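You operate a simulated robot arm through the tools that you are given. There is no shell and no other tool.

You run a simulated robot arm. Do the job below in one go: nothing can be reset, and whatever is moved stays where it is left.

Task
Cross from the play-in that is running to INTRO on the upper faders.
Fine: unmute INTRO, fade it up to the cue board's level, then fade the running one out and mute it.

It is judged by the outcome, as a careful person would: the job done as asked, and still so three seconds after it is handed in. It fails if anything else is knocked over, pushed out of place, dropped, spilled or broken.

Robot
A 7-joint arm with a two-finger parallel gripper, fixed in place. Base frame: the origin is on the floor under the middle of its stand, x ahead of it, y to its left, z up. Lengths are in mm, angles in degrees, forces in N, time in s.
It reaches about 1247 mm from its shoulder. Its first joint turns from -132.0 to 132.0 degrees. Payload 3.91 kg.
Tool frame: the origin (TCP) lies between the finger pads and is the grasp point; the fingertips stand 30 mm ahead of it; z points along the fingers, y is the line along which they close. Largest opening 110 mm; finger width 20, thickness 10; the body of the gripper, 48 by 112 mm, starts 55 mm behind the TCP.
Orientation is that of the tool frame in the base frame, as a unit quaternion [x, y, z, w]. With the fingers straight down and closing along the base's y, the tool's x points along the base's -x, its y along +y and its z along -z.

Tools
- The arm moves only by the tool nudge_tool. Its argument "rows" is a list of rows, each a list of 3 entries, a list of its own where there are three numbers: the shift along the tool's x, y, z in units of 500 mm (1.0 is 500 mm), then the turn, a rotation vector about the tool's x, y, z in units of 45 degrees (1.0 is 45 degrees), then the gripper command, from -1 (fully open) to 1 (shut), values between in proportion. In form: [[[dx, dy, dz], [ax, ay, az], gripper], ...]. A call has 1 to 20 rows; each row is the pose to reach, as a shift and turn from the pose commanded when the call began, along the tool's axes at that moment. A call with a number of a shift or a turn outside -1 to 1 is refused whole. A row lasts 0.2 s, in which the tool goes at most 50 mm and 8.6 degrees; a call with a longer step from one row to the next is refused whole, and so is a gripper value outside its range. A pose out of reach is approached as far as the arm can. The call stops where the force on the tool passes 70 N (or 10 N more than at its start, if that is more) or the arm is blocked; 0.2 s more then pass. Each finger travels about 108 mm/s and halts on what it meets, pressing with about 25 N; the grip force reading is that of the motor and also rises with nothing between the fingers. The clock runs only during rows and for 0.2 s after the last one: add rows that repeat a pose to give the fingers time. The reply holds the time, the measured pose of the TCP, the force on the tool along the base axes, the opening and the grip force, in the units named above and with some noise, with the torque about the TCP (base axes, N m) and any sound that the robot's microphone picked up.
- Cameras (640 x 400 px; columns grow to the right, rows downward): "scene" is fixed at [225, 493.3, 1624]; the picture's right is [0.96, -0.29, 0.00], its down [-0.28, -0.93, -0.25] and it looks along [0.07, 0.24, -0.97] (base axes); focal length 250 px, centre (320, 200). "wrist" rides on the gripper at [72, 17, -103] in the tool frame; the picture's right is [-0.23, 0.97, 0.00], its down [-0.76, -0.18, -0.62] and it looks along [-0.61, -0.14, 0.78] (tool axes); focal length 222 px, centre (320, 200). There is no depth. A picture from a camera that has moved, and an enlarged one, comes with that camera's place and axes in the base frame and with its lens. The place of the scene camera against the robot may be out by one fixed shift of up to 12 mm in any direction.
- snapshot(camera): a new picture of that camera. No time passes.
- enlarge(camera, box): a new picture of the part [left, top, right, bottom] of that camera's present view, enlarged. No time passes.
- hand_in(): hands the job in; it is judged then, once.

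Places have to be worked out from the pictures, the camera data and where the tool is seen. Open the gripper and draw the arm clear of the work before you hand the job in, unless the task says otherwise.

The tools are called after ">>>" as a command line: name --argument value ..., lists and objects as JSON in quotes. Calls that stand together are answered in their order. nudge_tool: Moves the arm, as the interface text tells. Its arguments: {"type":"object","properties":{"rows":{"type":"array","items":{"type":"array"}}},"required":["rows"]} The other tools are called the same way: snapshot (camera) takes a picture; enlarge (camera, box) takes an enlarged picture of a part of a camera's view; hand_in () hands the job in.

At the start:

```text
t: 0.0
tool_pos: [205.0, 398.4, 1219.5]
tcp_rot: [0.0, 1.0, 0.0, 0.0]
ft_force: [-0.7, -0.1, -0.8]
moment: [0.02, -0.03, 0.01]
gripper_width: 110.2
finger_force: 0.0
```

scene: 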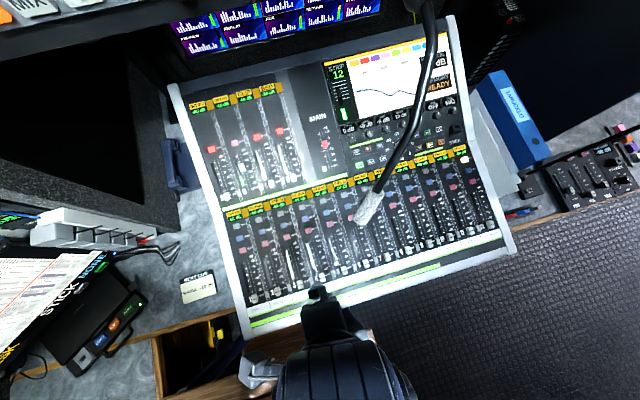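
wrist: 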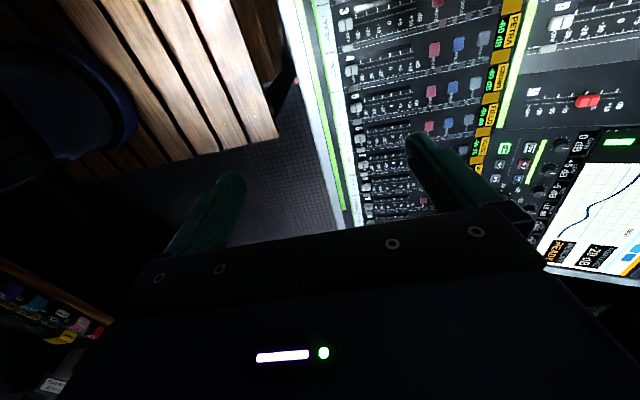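

The scene shows a mixing console with an upper bank of four faders, a lower bank, and a card/cue board nearby. I'll enlarge several parts to read the labels.

>>> enlarge --camera "scene" --box '[170, 75, 330, 210]'

>>> enlarge --camera "scene" --box '[160, 260, 260, 330]'

>>> enlarge --camera "scene" --box '[160, 0, 400, 80]'

>>> enlarge --camera "scene" --box '[0, 190, 200, 400]'

>>> enlarge --camera "scene" --box '[300, 20, 520, 170]'

```text
2.96 times, centred on (250, 142) of scene
camera zoom: at [225.0, 493.3, 1624.0], right [0.96, -0.29, 0.0], down [-0.28, -0.93, -0.25], along [0.07, 0.24, -0.97], focal length 740 px, centre (527, 370)
```

zoom: 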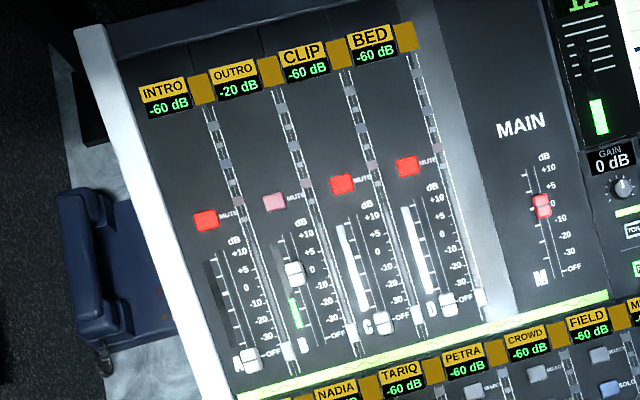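

```text
5.71 times, centred on (210, 295) of scene
camera zoom: at [225.0, 493.3, 1624.0], right [0.96, -0.29, 0.0], down [-0.28, -0.93, -0.25], along [0.07, 0.24, -0.97], focal length 1427 px, centre (949, -343)
```

zoom: 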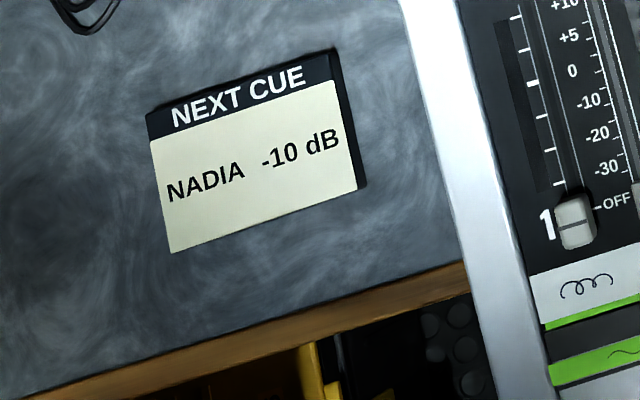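

```text
2.67 times, centred on (280, 40) of scene
camera zoom: at [225.0, 493.3, 1624.0], right [0.96, -0.29, 0.0], down [-0.28, -0.93, -0.25], along [0.07, 0.24, -0.97], focal length 666 px, centre (427, 627)
```

zoom: 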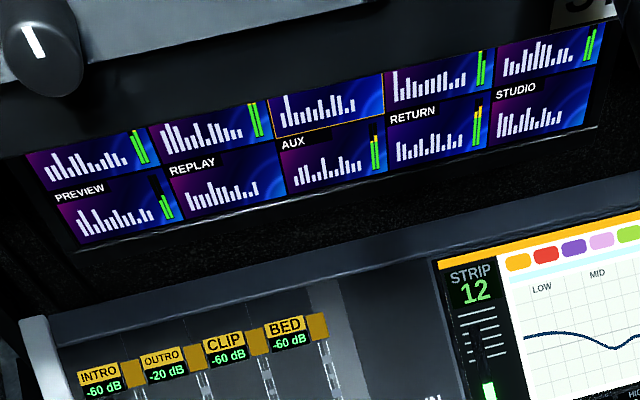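

```text
1.90 times, centred on (100, 295) of scene
camera zoom: at [225.0, 493.3, 1624.0], right [0.96, -0.29, 0.0], down [-0.28, -0.93, -0.25], along [0.07, 0.24, -0.97], focal length 476 px, centre (739, 19)
```

zoom: 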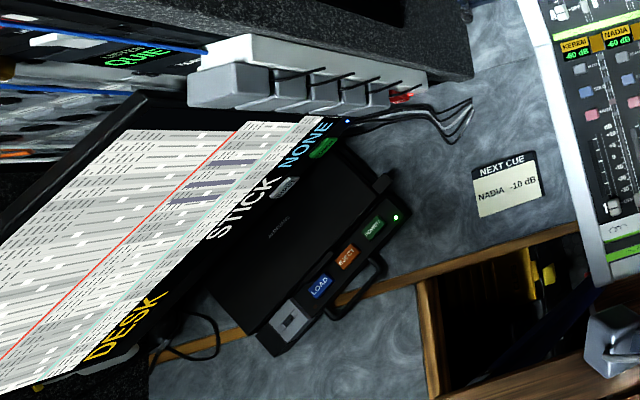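

```text
2.67 times, centred on (410, 95) of scene
camera zoom: at [225.0, 493.3, 1624.0], right [0.96, -0.29, 0.0], down [-0.28, -0.93, -0.25], along [0.07, 0.24, -0.97], focal length 666 px, centre (80, 480)
```

zoom: 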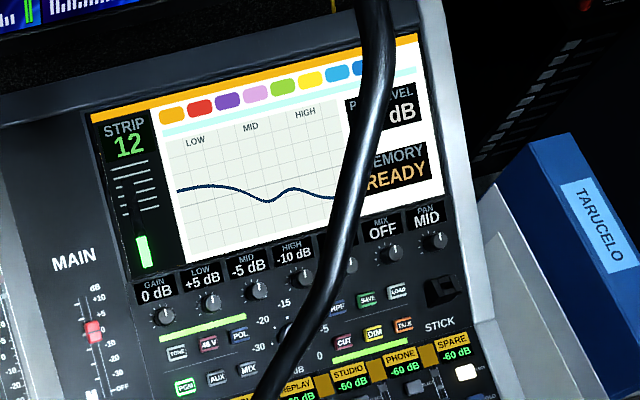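

The upper bank is INTRO, OUTRO, CLIP and BED. Only OUTRO's mute is unlit, so it's the one running. The "NEXT CUE" card reads NADIA -10 dB and a screen shows a partly hidden level, so I'll look closer before deciding which is the cue board.

>>> enlarge --camera "scene" --box '[410, 40, 470, 110]'

>>> enlarge --camera "scene" --box '[200, 120, 270, 210]'

>>> enlarge --camera "scene" --box '[0, 0, 180, 130]'

>>> enlarge --camera "scene" --box '[460, 0, 640, 230]'

>>> enlarge --camera "scene" --box '[0, 190, 130, 300]'

>>> enlarge --camera "scene" --box '[220, 150, 520, 330]'

```text
5.71 times, centred on (440, 75) of scene
camera zoom: at [225.0, 493.3, 1624.0], right [0.96, -0.29, 0.0], down [-0.28, -0.93, -0.25], along [0.07, 0.24, -0.97], focal length 1427 px, centre (-366, 914)
```

zoom: 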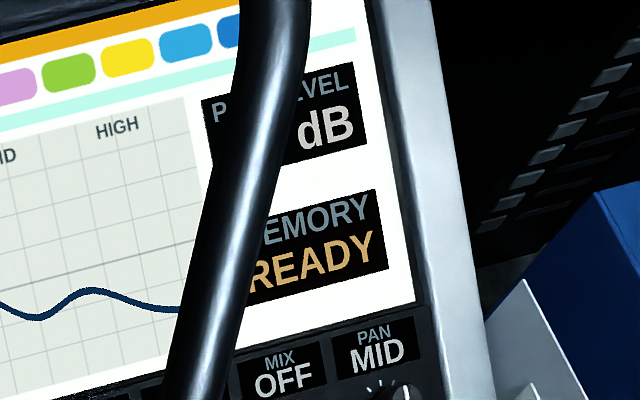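

```text
4.44 times, centred on (235, 165) of scene
camera zoom: at [225.0, 493.3, 1624.0], right [0.96, -0.29, 0.0], down [-0.28, -0.93, -0.25], along [0.07, 0.24, -0.97], focal length 1110 px, centre (698, 356)
```

zoom: 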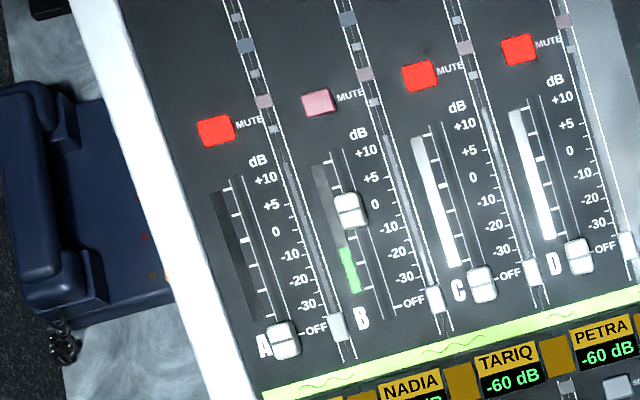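

```text
3.08 times, centred on (90, 65) of scene
camera zoom: at [225.0, 493.3, 1624.0], right [0.96, -0.29, 0.0], down [-0.28, -0.93, -0.25], along [0.07, 0.24, -0.97], focal length 768 px, centre (1028, 615)
```

zoom: 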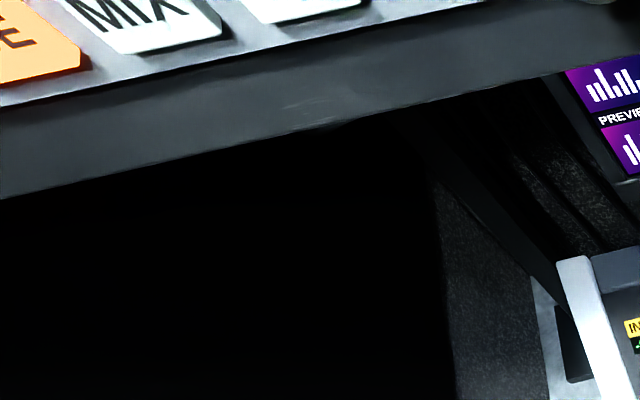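

```text
1.74 times, centred on (550, 115) of scene
camera zoom: at [225.0, 493.3, 1624.0], right [0.96, -0.29, 0.0], down [-0.28, -0.93, -0.25], along [0.07, 0.24, -0.97], focal length 434 px, centre (-80, 348)
```

zoom: 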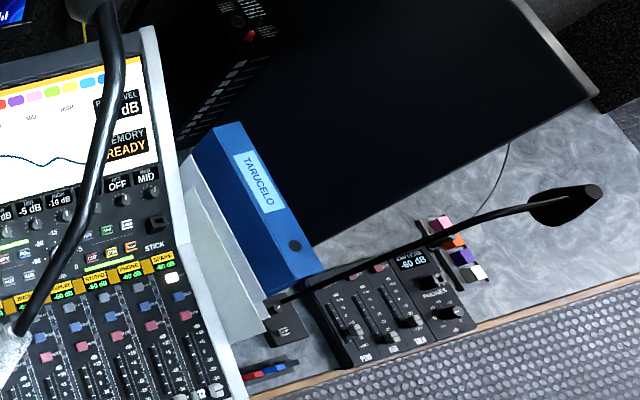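

```text
3.64 times, centred on (65, 245) of scene
camera zoom: at [225.0, 493.3, 1624.0], right [0.96, -0.29, 0.0], down [-0.28, -0.93, -0.25], along [0.07, 0.24, -0.97], focal length 908 px, centre (1247, 36)
```

zoom: 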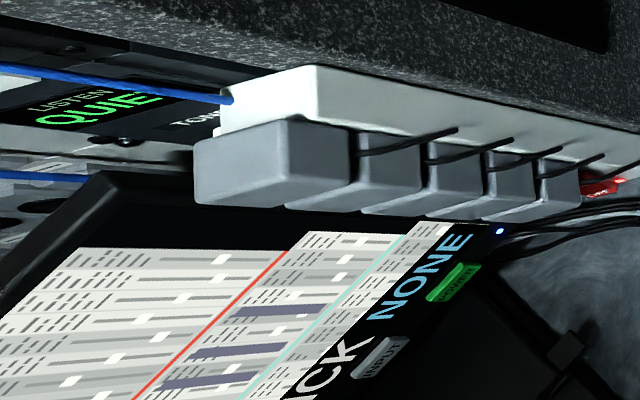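

```text
2.13 times, centred on (370, 240) of scene
camera zoom: at [225.0, 493.3, 1624.0], right [0.96, -0.29, 0.0], down [-0.28, -0.93, -0.25], along [0.07, 0.24, -0.97], focal length 533 px, centre (213, 115)
```

zoom: 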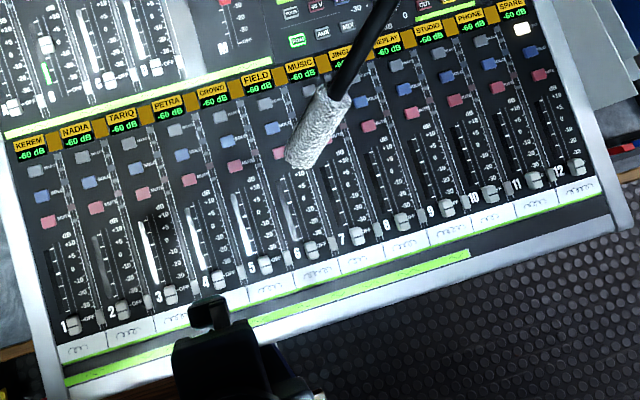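

OUTRO's mute is unlit and its cap sits near 0, while the other three are lit (muted) and at OFF. The gooseneck mic hides the screen's "PLAY LEVEL", so I'll check the wrist view before moving.

>>> enlarge --camera "wrist" --box '[320, 0, 640, 280]'

>>> enlarge --camera "wrist" --box '[0, 230, 160, 400]'

>>> enlarge --camera "scene" --box '[340, 0, 460, 240]'

```text
1.43 times, centred on (480, 140) of wrist
camera zoom: at [132.9, 415.9, 1322.6], right [0.23, 0.97, 0.0], down [0.76, -0.18, 0.62], along [0.61, -0.14, -0.78], focal length 317 px, centre (91, 286)
```

zoom: 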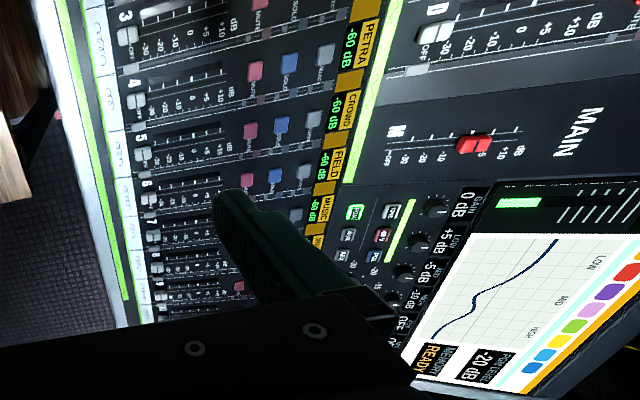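

```text
2.35 times, centred on (80, 315) of wrist
camera zoom: at [132.9, 415.9, 1322.6], right [0.23, 0.97, 0.0], down [0.76, -0.18, 0.62], along [0.61, -0.14, -0.78], focal length 523 px, centre (885, -71)
```

zoom: 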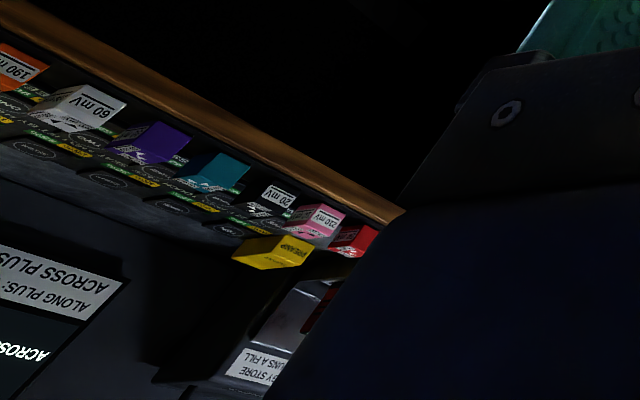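

```text
1.67 times, centred on (400, 120) of scene
camera zoom: at [225.0, 493.3, 1624.0], right [0.96, -0.29, 0.0], down [-0.28, -0.93, -0.25], along [0.07, 0.24, -0.97], focal length 416 px, centre (187, 333)
```

zoom: 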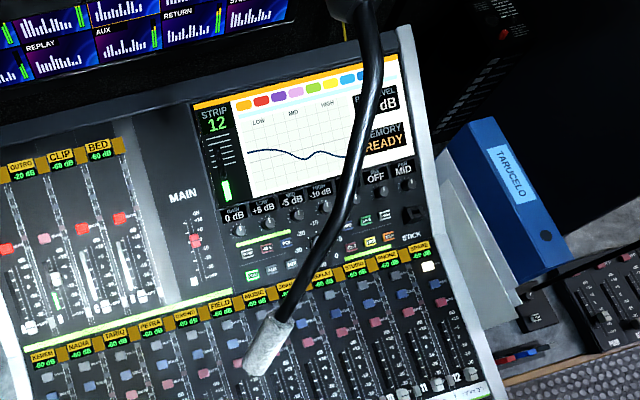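

The screen reads "PGM LEVEL -20 dB", which is the programme meter rather than a cue. I'll turn the wrist 90° in place so its camera faces the upper bank and the surroundings, to measure places and look for any other cue board.

>>> nudge_tool --rows '[[[0, 0, 0], [0, 0, -0.18], -1], [[0, 0, 0], [0, 0, -0.36], -1], [[0, 0, 0], [0, 0, -0.54], -1], [[0, 0, 0], [0, 0, -0.72], -1], [[0, 0, 0], [0, 0, -0.9], -1], [[0, 0, 0], [0, 0, -1.0], -1]]'

```text
t: 1.4
tool_pos: [204.2, 399.6, 1217.9]
tcp_rot: [-0.385, 0.923, 0.0, 0.0]
ft_force: [0.3, 0.2, 0.7]
moment: [0.04, 0.0, -0.01]
gripper_width: 110.0
finger_force: 0.0
```

The turn of 45° went cleanly. I'll take a wrist picture from here.

>>> snapshot --camera "wrist"

>>> snapshot --camera "scene"

```text
taken
camera wrist: at [142.4, 358.8, 1322.6], right [-0.53, 0.85, 0.0], down [0.66, 0.41, 0.62], along [0.53, 0.33, -0.78], focal length 222 px, centre (320, 200)
```

wrist: 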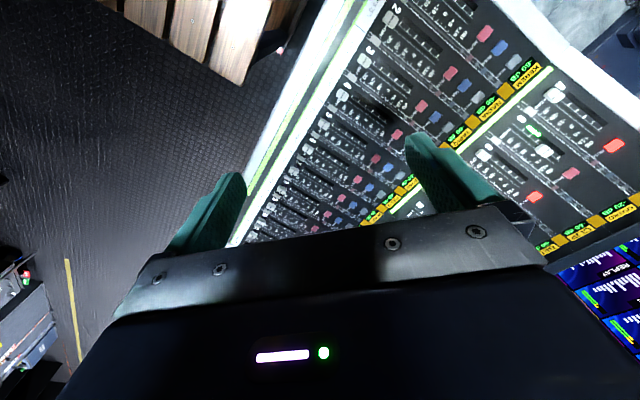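

```text
taken
```

scene: 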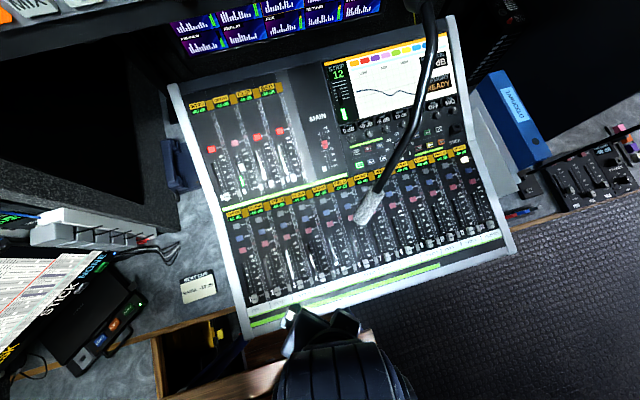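

The arm moves freely. I'll turn another 45° so the camera faces the console squarely (+y), then take a picture.

>>> nudge_tool --rows '[[[0, 0, 0], [0, 0, -0.18], -1], [[0, 0, 0], [0, 0, -0.36], -1], [[0, 0, 0], [0, 0, -0.54], -1], [[0, 0, 0], [0, 0, -0.72], -1], [[0, 0, 0], [0, 0, -0.9], -1], [[0, 0, 0], [0, 0, -1.0], -1]]'

>>> snapshot --camera "wrist"

```text
t: 2.8
tool_pos: [205.2, 400.3, 1218.8]
tcp_rot: [0.708, -0.706, -0.001, 0.0]
ft_force: [-0.2, -0.4, 0.2]
moment: [0.01, -0.01, 0.02]
gripper_width: 109.9
finger_force: 0.0
```

```text
taken
camera wrist: at [188.9, 326.7, 1322.4], right [-0.97, 0.23, 0.0], down [0.18, 0.76, 0.62], along [0.14, 0.61, -0.78], focal length 222 px, centre (320, 200)
```

wrist: 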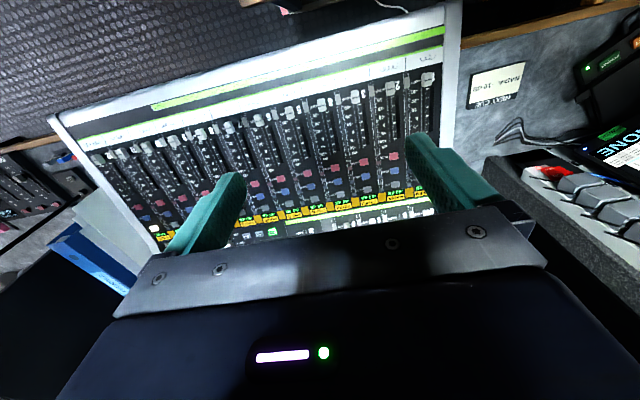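

The "NEXT CUE" card is visible at right. I'll tilt the tool toward +y to look at the area behind the console and check for any other board.

>>> nudge_tool --rows '[[[0, 0, 0], [0, -0.18, 0], -1], [[0, 0, 0], [0, -0.36, 0], -1], [[0, 0, 0], [0, -0.54, 0], -1], [[0, 0, 0], [0, -0.72, 0], -1], [[0, 0, 0], [0, -0.9, 0], -1], [[0, 0, 0], [0, -1.0, 0], -1]]'

>>> snapshot --camera "wrist"

>>> snapshot --camera "scene"

```text
t: 4.2
tool_pos: [204.7, 398.9, 1218.6]
tcp_rot: [-0.653, 0.653, 0.27, 0.272]
ft_force: [-0.5, 1.1, 0.2]
moment: [0.04, 0.0, -0.02]
gripper_width: 109.9
finger_force: 0.0
```

```text
taken
camera wrist: at [187.7, 274.4, 1241.1], right [-0.97, 0.16, 0.16], down [0.18, 0.1, 0.98], along [0.14, 0.98, -0.12], focal length 222 px, centre (320, 200)
```

wrist: 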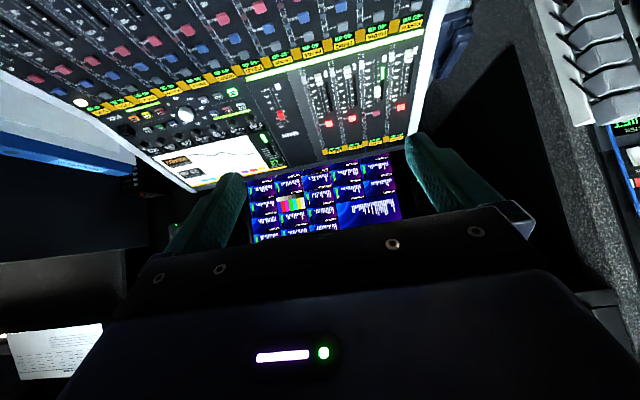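

```text
taken
```

scene: 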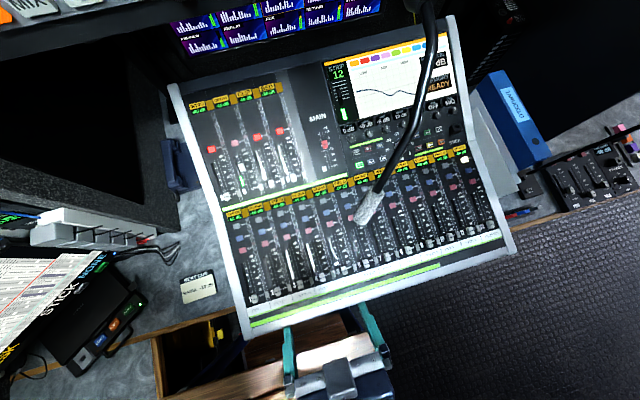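

A wall of monitors sits behind the console, and there's a paper sheet off to the +x side. I'll enlarge both to see whether either is the cue board.

>>> enlarge --camera "wrist" --box '[0, 300, 120, 390]'

>>> enlarge --camera "wrist" --box '[240, 140, 420, 250]'

>>> enlarge --camera "wrist" --box '[280, 20, 460, 170]'

>>> enlarge --camera "wrist" --box '[120, 100, 300, 200]'

>>> enlarge --camera "wrist" --box '[520, 80, 640, 320]'

```text
4.44 times, centred on (60, 345) of wrist
camera zoom: at [187.7, 274.4, 1241.1], right [-0.97, 0.16, 0.16], down [0.18, 0.1, 0.98], along [0.14, 0.98, -0.12], focal length 987 px, centre (1476, -444)
```

zoom: 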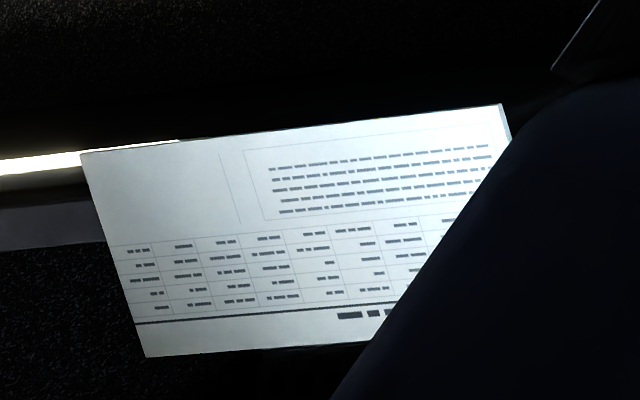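

```text
3.56 times, centred on (330, 195) of wrist
camera zoom: at [187.7, 274.4, 1241.1], right [-0.97, 0.16, 0.16], down [0.18, 0.1, 0.98], along [0.14, 0.98, -0.12], focal length 790 px, centre (284, 218)
```

zoom: 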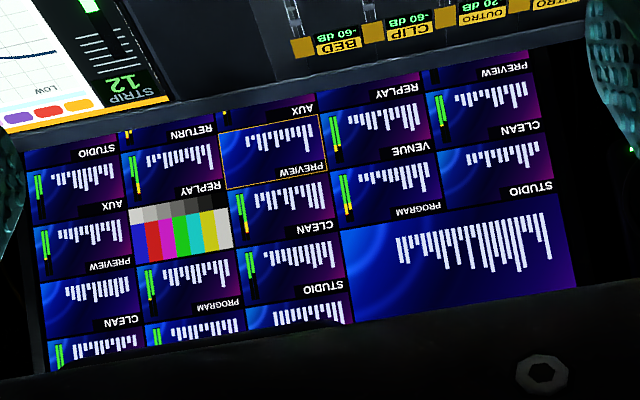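

```text
2.67 times, centred on (370, 95) of wrist
camera zoom: at [187.7, 274.4, 1241.1], right [-0.97, 0.16, 0.16], down [0.18, 0.1, 0.98], along [0.14, 0.98, -0.12], focal length 592 px, centre (187, 480)
```

zoom: 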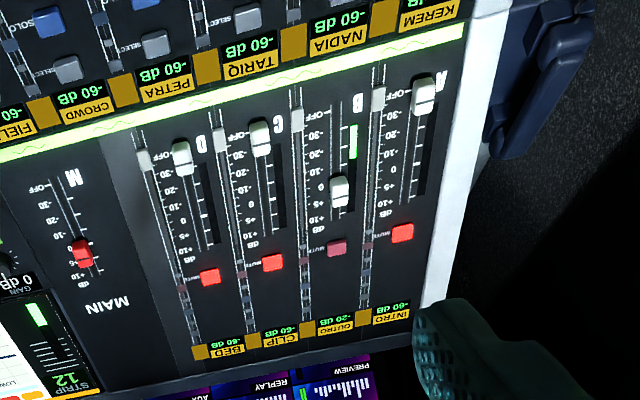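

```text
3.56 times, centred on (210, 150) of wrist
camera zoom: at [187.7, 274.4, 1241.1], right [-0.97, 0.16, 0.16], down [0.18, 0.1, 0.98], along [0.14, 0.98, -0.12], focal length 790 px, centre (711, 378)
```

zoom: 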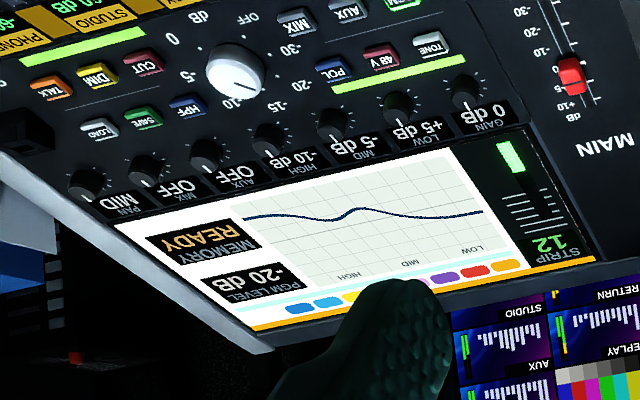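

```text
1.67 times, centred on (580, 200) of wrist
camera zoom: at [187.7, 274.4, 1241.1], right [-0.97, 0.16, 0.16], down [0.18, 0.1, 0.98], along [0.14, 0.98, -0.12], focal length 370 px, centre (-113, 200)
```

zoom: 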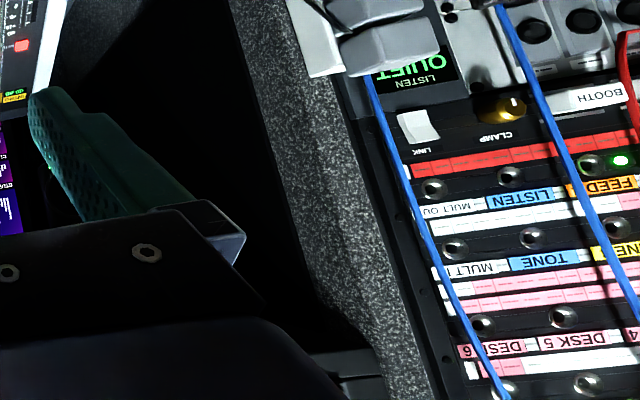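

The monitors and the sheet carry no cue, so the white "NEXT CUE" card is the only cue board I can find; it shows -10 dB. I don't know the gooseneck mic's height, and it overhangs the work area, so I'll tilt up and back a little to view it from the wrist and triangulate it.

>>> nudge_tool --rows '[[[0.014, 0, -0.014], [0, -0.17, 0], -1], [[0.028, 0, -0.028], [0, -0.34, 0], -1], [[0.042, 0, -0.042], [0, -0.51, 0], -1], [[0.056, 0, -0.056], [0, -0.68, 0], -1], [[0.07, 0, -0.07], [0, -0.85, 0], -1], [[0.085, 0, -0.085], [0, -0.98, 0], -1]]'

>>> snapshot --camera "wrist"

>>> snapshot --camera "scene"

```text
t: 5.6
tool_pos: [227.0, 414.7, 1288.0]
tcp_rot: [0.505, -0.503, -0.498, -0.495]
ft_force: [-0.7, 0.4, -0.4]
moment: [0.03, -0.03, -0.01]
gripper_width: 109.9
finger_force: 0.0
out of reach, approached as far as the arm can: row 2, 3, 4, 5, 6
```

```text
taken
camera wrist: at [210.4, 309.0, 1215.9], right [-0.97, 0.0, 0.23], down [0.18, -0.61, 0.77], along [0.14, 0.79, 0.59], focal length 222 px, centre (320, 200)
```

wrist: 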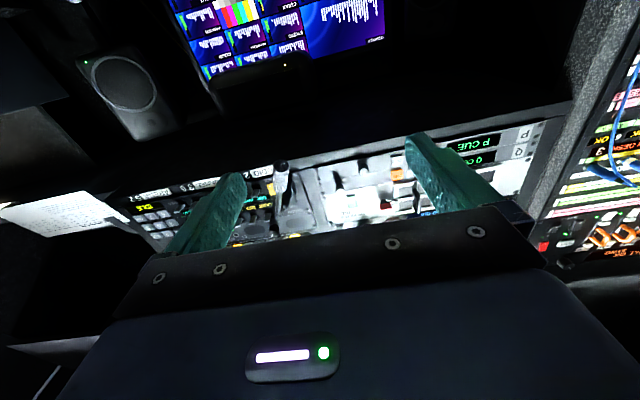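

```text
taken
```

scene: 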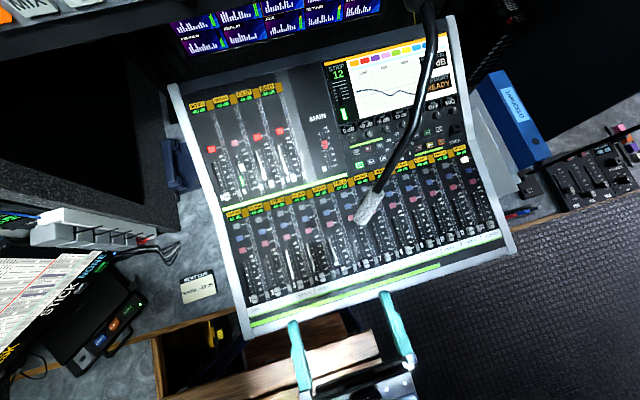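

The overhead panel shows something like "P CUE" displays, and a rod-like shape appears near (285,180). I'll enlarge both.

>>> enlarge --camera "wrist" --box '[100, 130, 330, 260]'

>>> enlarge --camera "wrist" --box '[320, 100, 560, 240]'

>>> enlarge --camera "wrist" --box '[540, 60, 640, 270]'

>>> enlarge --camera "wrist" --box '[0, 30, 240, 240]'

```text
2.78 times, centred on (215, 195) of wrist
camera zoom: at [210.4, 309.0, 1215.9], right [-0.97, 0.0, 0.23], down [0.18, -0.61, 0.77], along [0.14, 0.79, 0.59], focal length 618 px, centre (612, 214)
```

zoom: 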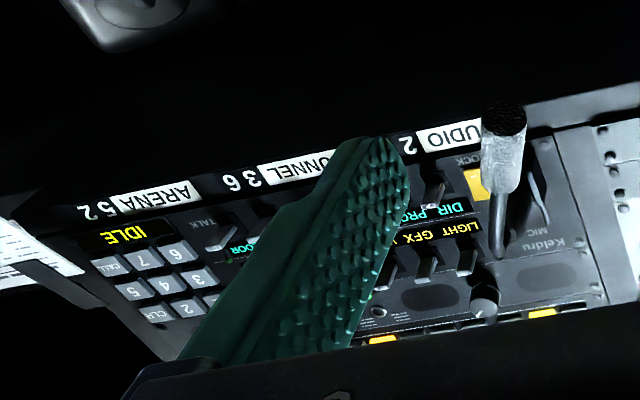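

```text
2.67 times, centred on (440, 170) of wrist
camera zoom: at [210.4, 309.0, 1215.9], right [-0.97, 0.0, 0.23], down [0.18, -0.61, 0.77], along [0.14, 0.79, 0.59], focal length 592 px, centre (0, 280)
```

zoom: 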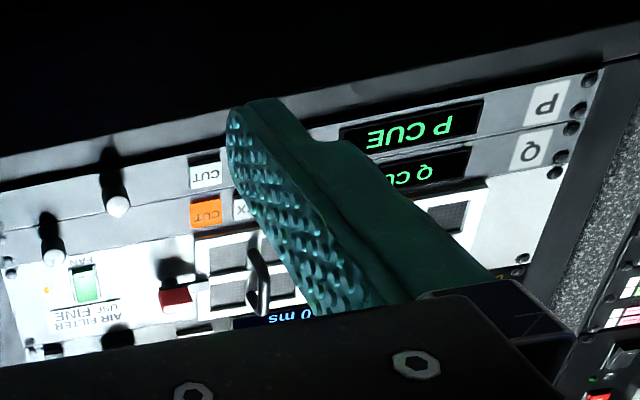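

```text
1.90 times, centred on (590, 165) of wrist
camera zoom: at [210.4, 309.0, 1215.9], right [-0.97, 0.0, 0.23], down [0.18, -0.61, 0.77], along [0.14, 0.79, 0.59], focal length 423 px, centre (-194, 267)
```

zoom: 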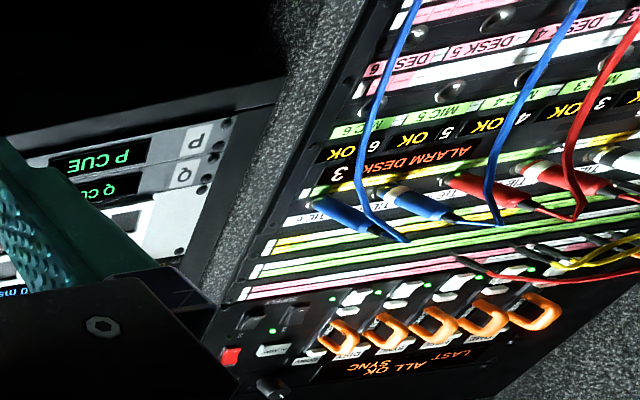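

```text
1.90 times, centred on (120, 135) of wrist
camera zoom: at [210.4, 309.0, 1215.9], right [-0.97, 0.0, 0.23], down [0.18, -0.61, 0.77], along [0.14, 0.79, 0.59], focal length 423 px, centre (701, 324)
```

zoom: 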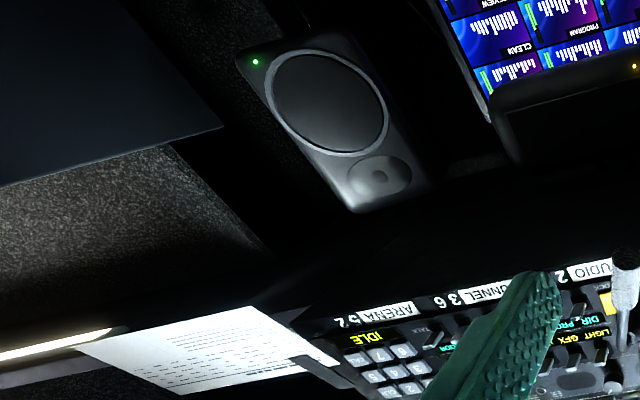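

The rod is the gooseneck mic. Triangulated from both cameras, its tip is at about (284, 526, 1330), rising toward an overhead panel at about (345, 640, 1500), so I must keep the arm at x below about 230 or well under z 1300 there. "P CUE/Q CUE" are just mixer rows, so the cue board is the NEXT CUE card at -10 dB. I'll tilt back now.

>>> nudge_tool --rows '[[[0, 0, 0], [0, 0.17, 0], -1], [[0, 0, 0], [0, 0.34, 0], -1], [[0, 0, 0], [0, 0.51, 0], -1], [[0, 0, 0], [0, 0.68, 0], -1], [[0, 0, 0], [0, 0.85, 0], -1], [[0, 0, 0], [0, 0.98, 0], -1]]'

```text
t: 7.0
tool_pos: [229.9, 412.6, 1286.9]
tcp_rot: [-0.653, 0.654, 0.271, 0.269]
ft_force: [-0.7, -0.2, -0.6]
moment: [0.05, 0.02, 0.03]
gripper_width: 110.0
finger_force: 0.2
```

The commanded pose follows what was reached. I'll bring the tool upright again while shifting toward x≈150 and z≈1200, away from the mic.

>>> nudge_tool --rows '[[[0.02, 0.027, 0.02], [0, 0.17, 0], -1], [[0.04, 0.054, 0.04], [0, 0.34, 0], -1], [[0.06, 0.08, 0.06], [0, 0.51, 0], -1], [[0.08, 0.107, 0.08], [0, 0.68, 0], -1], [[0.1, 0.133, 0.1], [0, 0.85, 0], -1], [[0.123, 0.16, 0.123], [0, 1.0, 0], -1]]'

>>> snapshot --camera "scene"

```text
t: 8.4
tool_pos: [150.3, 414.3, 1199.4]
tcp_rot: [-0.707, 0.708, 0.0, -0.001]
ft_force: [-0.5, 0.2, -0.8]
moment: [0.03, -0.05, -0.05]
gripper_width: 109.8
finger_force: 0.1
```

```text
taken
```

scene: 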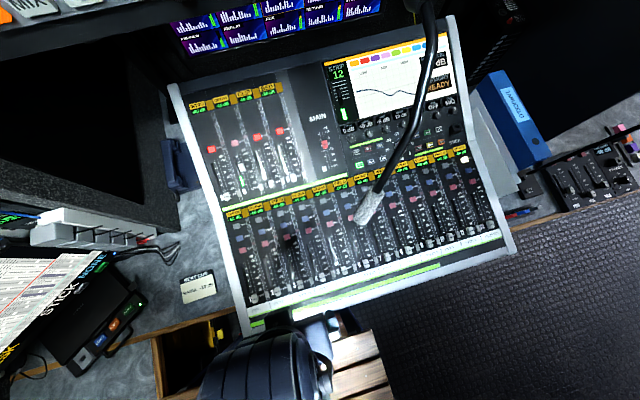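

The geometry is consistent: INTRO's mute is near (8, 905, 942) and INTRO's cap at OFF near (7, 767, 893), so the panel rises about 19.5° toward +y. I'll move to x≈40, over to y≈660 with a 20° tilt, and view the bank closely.

>>> nudge_tool --rows '[[[0, 0.08, 0], [0, 0, 0], -1], [[0, 0.16, 0], [0, 0, 0], -1], [[0, 0.22, 0], [0, 0, 0], -1], [[-0.09, 0.22, 0], [0, -0.1, 0], -1], [[-0.18, 0.22, 0], [0, -0.2, 0], -1], [[-0.27, 0.22, 0], [0, -0.3, 0], -1], [[-0.36, 0.22, 0], [0, -0.4, 0], -1], [[-0.45, 0.22, 0.03], [0, -0.44, 0], -1], [[-0.5, 0.22, 0.06], [0, -0.44, 0], -1], [[-0.5, 0.22, 0.1], [0, -0.44, 0], -1]]'

>>> snapshot --camera "wrist"

>>> snapshot --camera "scene"

```text
t: 10.6
tool_pos: [41.0, 663.4, 1151.2]
tcp_rot: [0.697, -0.696, -0.121, -0.121]
ft_force: [0.4, 0.2, 0.7]
moment: [0.02, -0.04, -0.04]
gripper_width: 110.0
finger_force: 0.1
```

```text
taken
camera wrist: at [24.8, 559.2, 1223.2], right [-0.97, 0.21, 0.08], down [0.18, 0.5, 0.84], along [0.14, 0.84, -0.53], focal length 222 px, centre (320, 200)
```

wrist: 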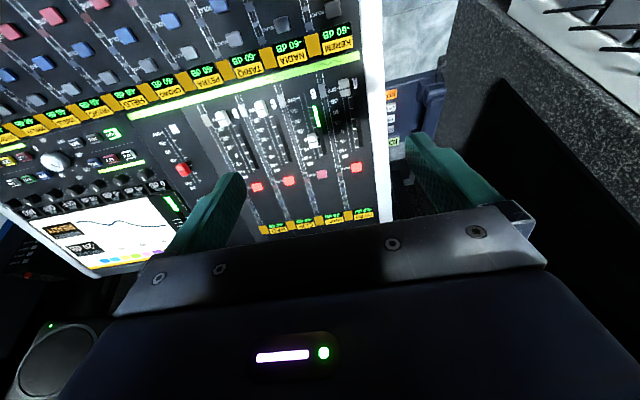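

```text
taken
```

scene: 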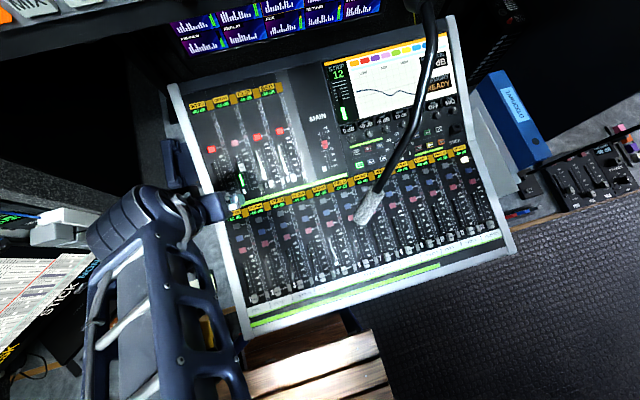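

The arm is clear of the mic and the bank is in view. I'll enlarge the wrist view of the upper bank for accurate measurement.

>>> enlarge --camera "wrist" --box '[240, 60, 400, 240]'

>>> enlarge --camera "wrist" --box '[300, 70, 380, 120]'

>>> enlarge --camera "wrist" --box '[290, 120, 380, 180]'

>>> enlarge --camera "scene" --box '[195, 125, 255, 205]'

```text
2.22 times, centred on (320, 150) of wrist
camera zoom: at [24.8, 559.2, 1223.2], right [-0.97, 0.21, 0.08], down [0.18, 0.5, 0.84], along [0.14, 0.84, -0.53], focal length 494 px, centre (320, 311)
```

zoom: 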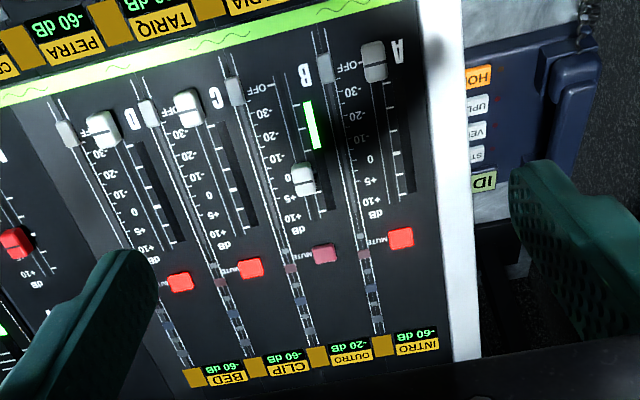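

```text
8.00 times, centred on (340, 95) of wrist
camera zoom: at [24.8, 559.2, 1223.2], right [-0.97, 0.21, 0.08], down [0.18, 0.5, 0.84], along [0.14, 0.84, -0.53], focal length 1777 px, centre (160, 1040)
```

zoom: 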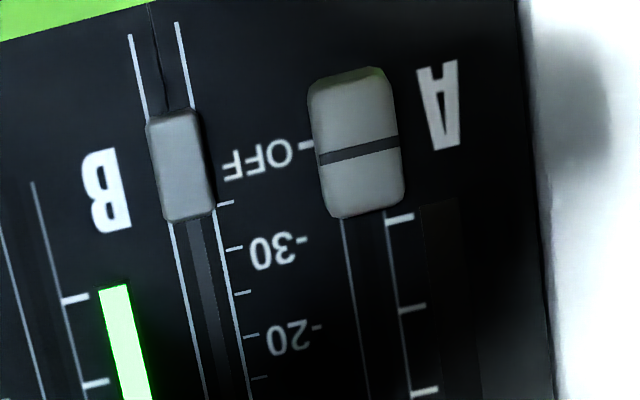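

```text
6.67 times, centred on (335, 150) of wrist
camera zoom: at [24.8, 559.2, 1223.2], right [-0.97, 0.21, 0.08], down [0.18, 0.5, 0.84], along [0.14, 0.84, -0.53], focal length 1481 px, centre (220, 533)
```

zoom: 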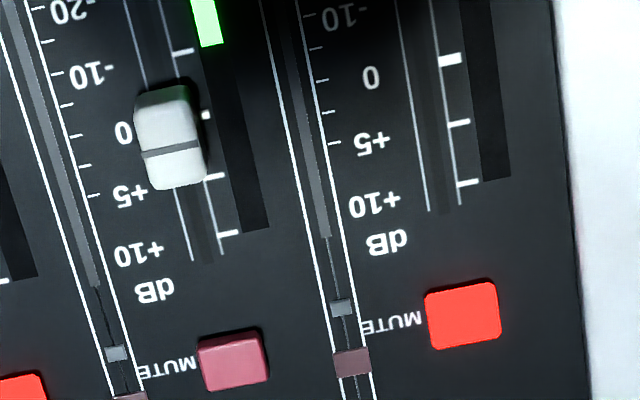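

```text
5.00 times, centred on (225, 165) of scene
camera zoom: at [225.0, 493.3, 1624.0], right [0.96, -0.29, 0.0], down [-0.28, -0.93, -0.25], along [0.07, 0.24, -0.97], focal length 1249 px, centre (795, 375)
```

zoom: 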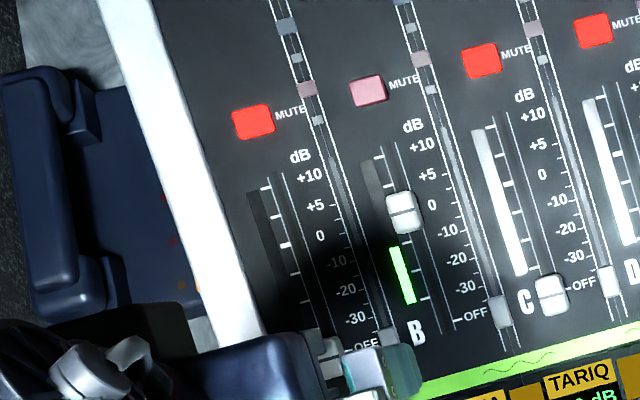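

OUTRO's cap sits at 0 while its display reads -20, so the displays are signal meters. I'll therefore judge fader level by the printed scale, with -10 at mid-travel. Now I'll close the fingers and hover about 80 mm above INTRO's mute to refine positions.

>>> nudge_tool --rows '[[[-0.06, 0.015, 0.04], [0, 0, 0], 1], [[-0.12, 0.03, 0.08], [0, 0, 0], 1], [[-0.18, 0.045, 0.12], [0, 0, 0], 1], [[-0.25, 0.06, 0.17], [0, 0, 0], 1], [[-0.312, 0.073, 0.22], [0, 0, 0], 1], [[-0.312, 0.073, 0.27], [0, 0, 0], 1], [[-0.312, 0.073, 0.29], [0, 0, 0], 1]]'

>>> snapshot --camera "wrist"

>>> snapshot --camera "scene"

```text
t: 12.2
tool_pos: [5.7, 859.7, 1067.3]
tcp_rot: [-0.696, 0.697, 0.121, 0.121]
ft_force: [-0.2, -0.7, 0.6]
moment: [0.0, 0.0, 0.01]
gripper_width: 0.0
finger_force: 24.8
```

```text
taken
camera wrist: at [-12.4, 756.0, 1138.9], right [-0.97, 0.21, 0.08], down [0.18, 0.51, 0.84], along [0.14, 0.84, -0.53], focal length 222 px, centre (320, 200)
```

wrist: 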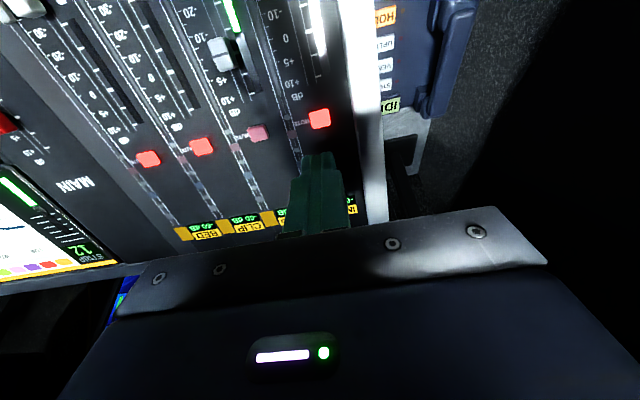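

```text
taken
```

scene: 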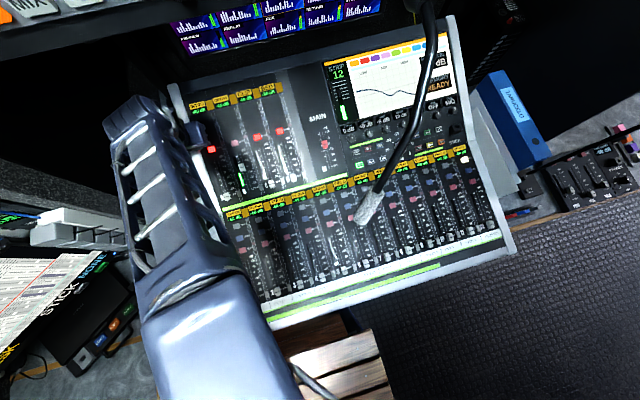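

The closed fingertips are at about (319,158) with INTRO's mute just ahead at (320,118). I'll enlarge for an accurate centre.

>>> enlarge --camera "wrist" --box '[240, 70, 400, 170]'

>>> enlarge --camera "wrist" --box '[200, 0, 360, 100]'

```text
4.00 times, centred on (320, 120) of wrist
camera zoom: at [-12.4, 756.0, 1138.9], right [-0.97, 0.21, 0.08], down [0.18, 0.51, 0.84], along [0.14, 0.84, -0.53], focal length 888 px, centre (320, 520)
```

zoom: 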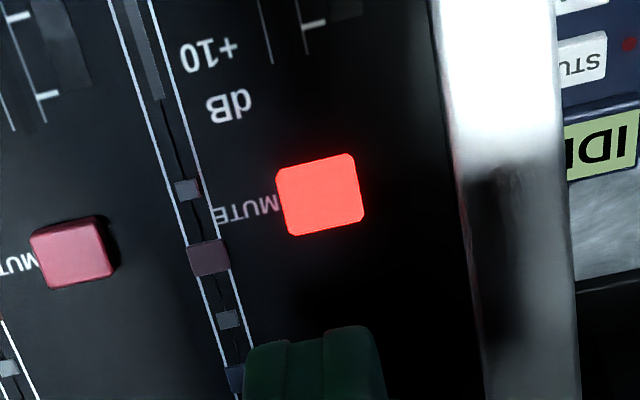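

```text
4.00 times, centred on (280, 50) of wrist
camera zoom: at [-12.4, 756.0, 1138.9], right [-0.97, 0.21, 0.08], down [0.18, 0.51, 0.84], along [0.14, 0.84, -0.53], focal length 888 px, centre (480, 800)
```

zoom: 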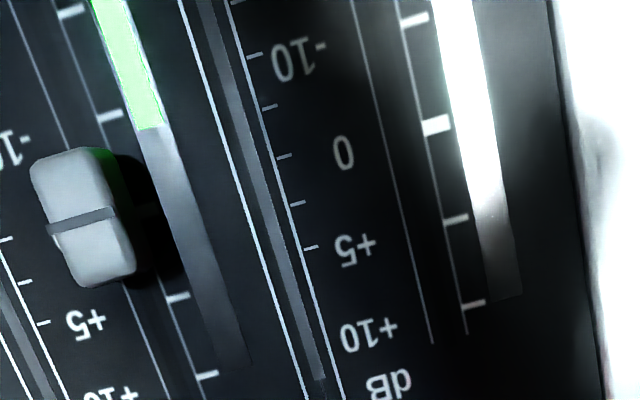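

INTRO's mute centre lines up in x with the fingers. Two wrist views put its top near (5, 905, 947), about 95 mm ahead of the tips. I'll advance 78 mm and look again.

>>> nudge_tool --rows '[[[0, 0, 0.05], [0, 0, 0], 1], [[-0.002, 0, 0.1], [0, 0, 0], 1], [[-0.002, 0, 0.135], [0, 0, 0], 1], [[-0.002, 0, 0.156], [0, 0, 0], 1], [[-0.002, 0, 0.156], [0, 0, 0], 1]]'

>>> snapshot --camera "wrist"

>>> enlarge --camera "wrist" --box '[240, 70, 400, 190]'

```text
t: 13.4
tool_pos: [3.0, 886.4, 992.4]
tcp_rot: [-0.696, 0.697, 0.122, 0.121]
ft_force: [-0.6, 0.5, 0.4]
moment: [0.01, 0.01, 0.0]
gripper_width: 0.0
finger_force: 25.3
```

```text
taken
camera wrist: at [-13.8, 782.8, 1065.2], right [-0.97, 0.21, 0.08], down [0.18, 0.51, 0.84], along [0.14, 0.84, -0.53], focal length 222 px, centre (320, 200)
```

wrist: 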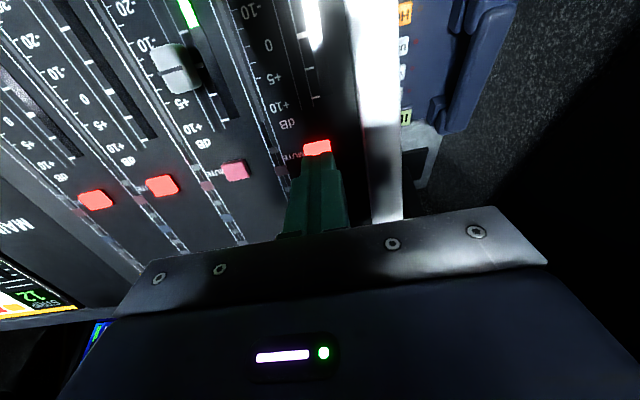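

```text
3.33 times, centred on (320, 130) of wrist
camera zoom: at [-13.8, 782.8, 1065.2], right [-0.97, 0.21, 0.08], down [0.18, 0.51, 0.84], along [0.14, 0.84, -0.53], focal length 740 px, centre (320, 433)
```

zoom: 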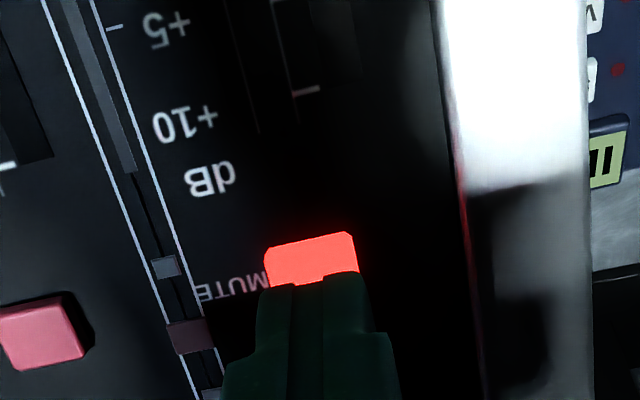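

The tips sit directly over INTRO's mute, about 15 mm off. I'll approach in small steps and watch the force.

>>> nudge_tool --rows '[[[0, 0, 0.008], [0, 0, 0], 1], [[0, 0, 0.016], [0, 0, 0], 1], [[0, 0, 0.02], [0, 0, 0], 1], [[0, 0, 0.02], [0, 0, 0], 1]]'

>>> enlarge --camera "wrist" --box '[240, 70, 400, 190]'

```text
t: 14.4
tool_pos: [4.2, 890.4, 982.7]
tcp_rot: [-0.696, 0.697, 0.121, 0.121]
ft_force: [0.1, 0.5, -0.2]
moment: [0.0, 0.0, -0.01]
gripper_width: 0.0
finger_force: 25.2
```

```text
3.33 times, centred on (320, 130) of wrist
camera zoom: at [-13.4, 786.2, 1055.4], right [-0.97, 0.21, 0.08], down [0.18, 0.51, 0.84], along [0.14, 0.84, -0.53], focal length 740 px, centre (320, 433)
```

zoom: 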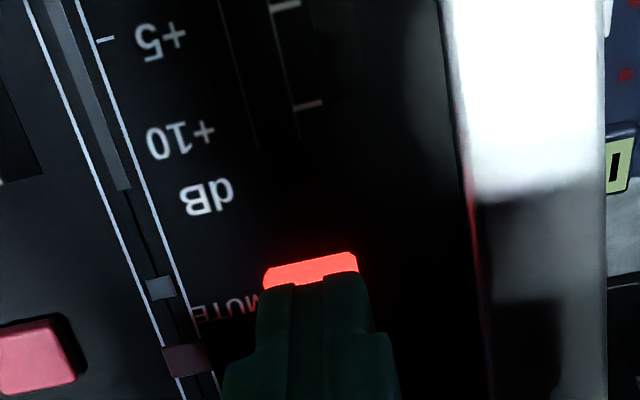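

No contact yet. I'll continue in 2 mm steps.

>>> nudge_tool --rows '[[[0, 0, 0.004], [0, 0, 0], 1], [[0, 0, 0.008], [0, 0, 0], 1], [[0, 0, 0.008], [0, 0, 0], 1]]'

>>> enlarge --camera "wrist" --box '[240, 70, 400, 190]'

```text
t: 15.2
tool_pos: [3.6, 892.1, 979.6]
tcp_rot: [-0.696, 0.697, 0.121, 0.122]
ft_force: [0.5, -0.1, -0.2]
moment: [0.0, 0.04, -0.02]
gripper_width: 0.0
finger_force: 24.5
```

```text
3.33 times, centred on (320, 130) of wrist
camera zoom: at [-13.4, 787.3, 1051.3], right [-0.97, 0.21, 0.08], down [0.18, 0.51, 0.84], along [0.14, 0.84, -0.53], focal length 740 px, centre (320, 433)
```

zoom: 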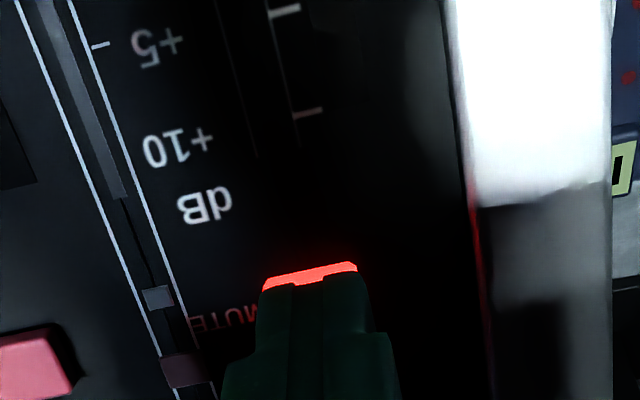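

Still no contact. I'll continue with 1 mm steps, 3 mm in all.

>>> nudge_tool --rows '[[[0, 0, 0.002], [0, 0, 0], 1], [[0, 0, 0.004], [0, 0, 0], 1], [[0, 0, 0.006], [0, 0, 0], 1]]'

```text
t: 16.0
tool_pos: [2.6, 892.8, 975.4]
tcp_rot: [-0.697, 0.697, 0.121, 0.121]
ft_force: [0.3, 0.2, 0.7]
moment: [0.0, -0.02, 0.01]
gripper_width: 0.0
finger_force: 25.3
```

No force yet, so I'll take another 2 mm in 1 mm steps and then look.

>>> nudge_tool --rows '[[[0, 0, 0.002], [0, 0, 0], 1], [[0, 0, 0.004], [0, 0, 0], 1]]'

>>> enlarge --camera "wrist" --box '[240, 70, 400, 190]'

```text
t: 16.6
tool_pos: [2.7, 892.6, 974.0]
tcp_rot: [-0.696, 0.697, 0.122, 0.121]
ft_force: [0.0, 0.9, 0.0]
moment: [-0.01, 0.0, -0.03]
gripper_width: 0.1
finger_force: 25.0
```

```text
3.33 times, centred on (320, 130) of wrist
camera zoom: at [-13.3, 789.5, 1047.3], right [-0.97, 0.21, 0.08], down [0.18, 0.51, 0.84], along [0.14, 0.84, -0.53], focal length 740 px, centre (320, 433)
```

zoom: 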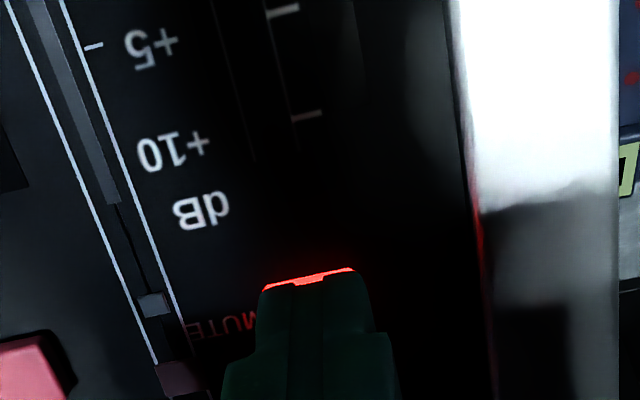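

The tips now nearly cover the button, with still no contact force. I'll continue 2 mm more.

>>> nudge_tool --rows '[[[0, 0, 0.002], [0, 0, 0], 1], [[0, 0, 0.004], [0, 0, 0], 1]]'

>>> enlarge --camera "wrist" --box '[240, 70, 400, 190]'

```text
t: 17.2
tool_pos: [3.0, 893.1, 972.2]
tcp_rot: [-0.697, 0.697, 0.121, 0.122]
ft_force: [0.5, -0.7, -0.8]
moment: [-0.02, -0.02, 0.03]
gripper_width: 0.0
finger_force: 25.0
```

```text
3.33 times, centred on (320, 130) of wrist
camera zoom: at [-13.6, 789.6, 1045.3], right [-0.97, 0.21, 0.08], down [0.18, 0.51, 0.84], along [0.14, 0.84, -0.53], focal length 740 px, centre (320, 433)
```

zoom: 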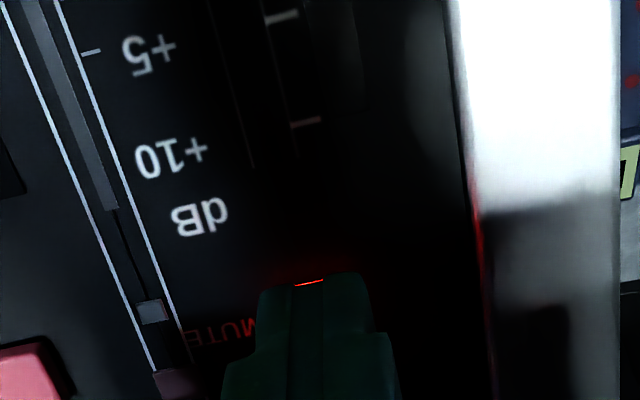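

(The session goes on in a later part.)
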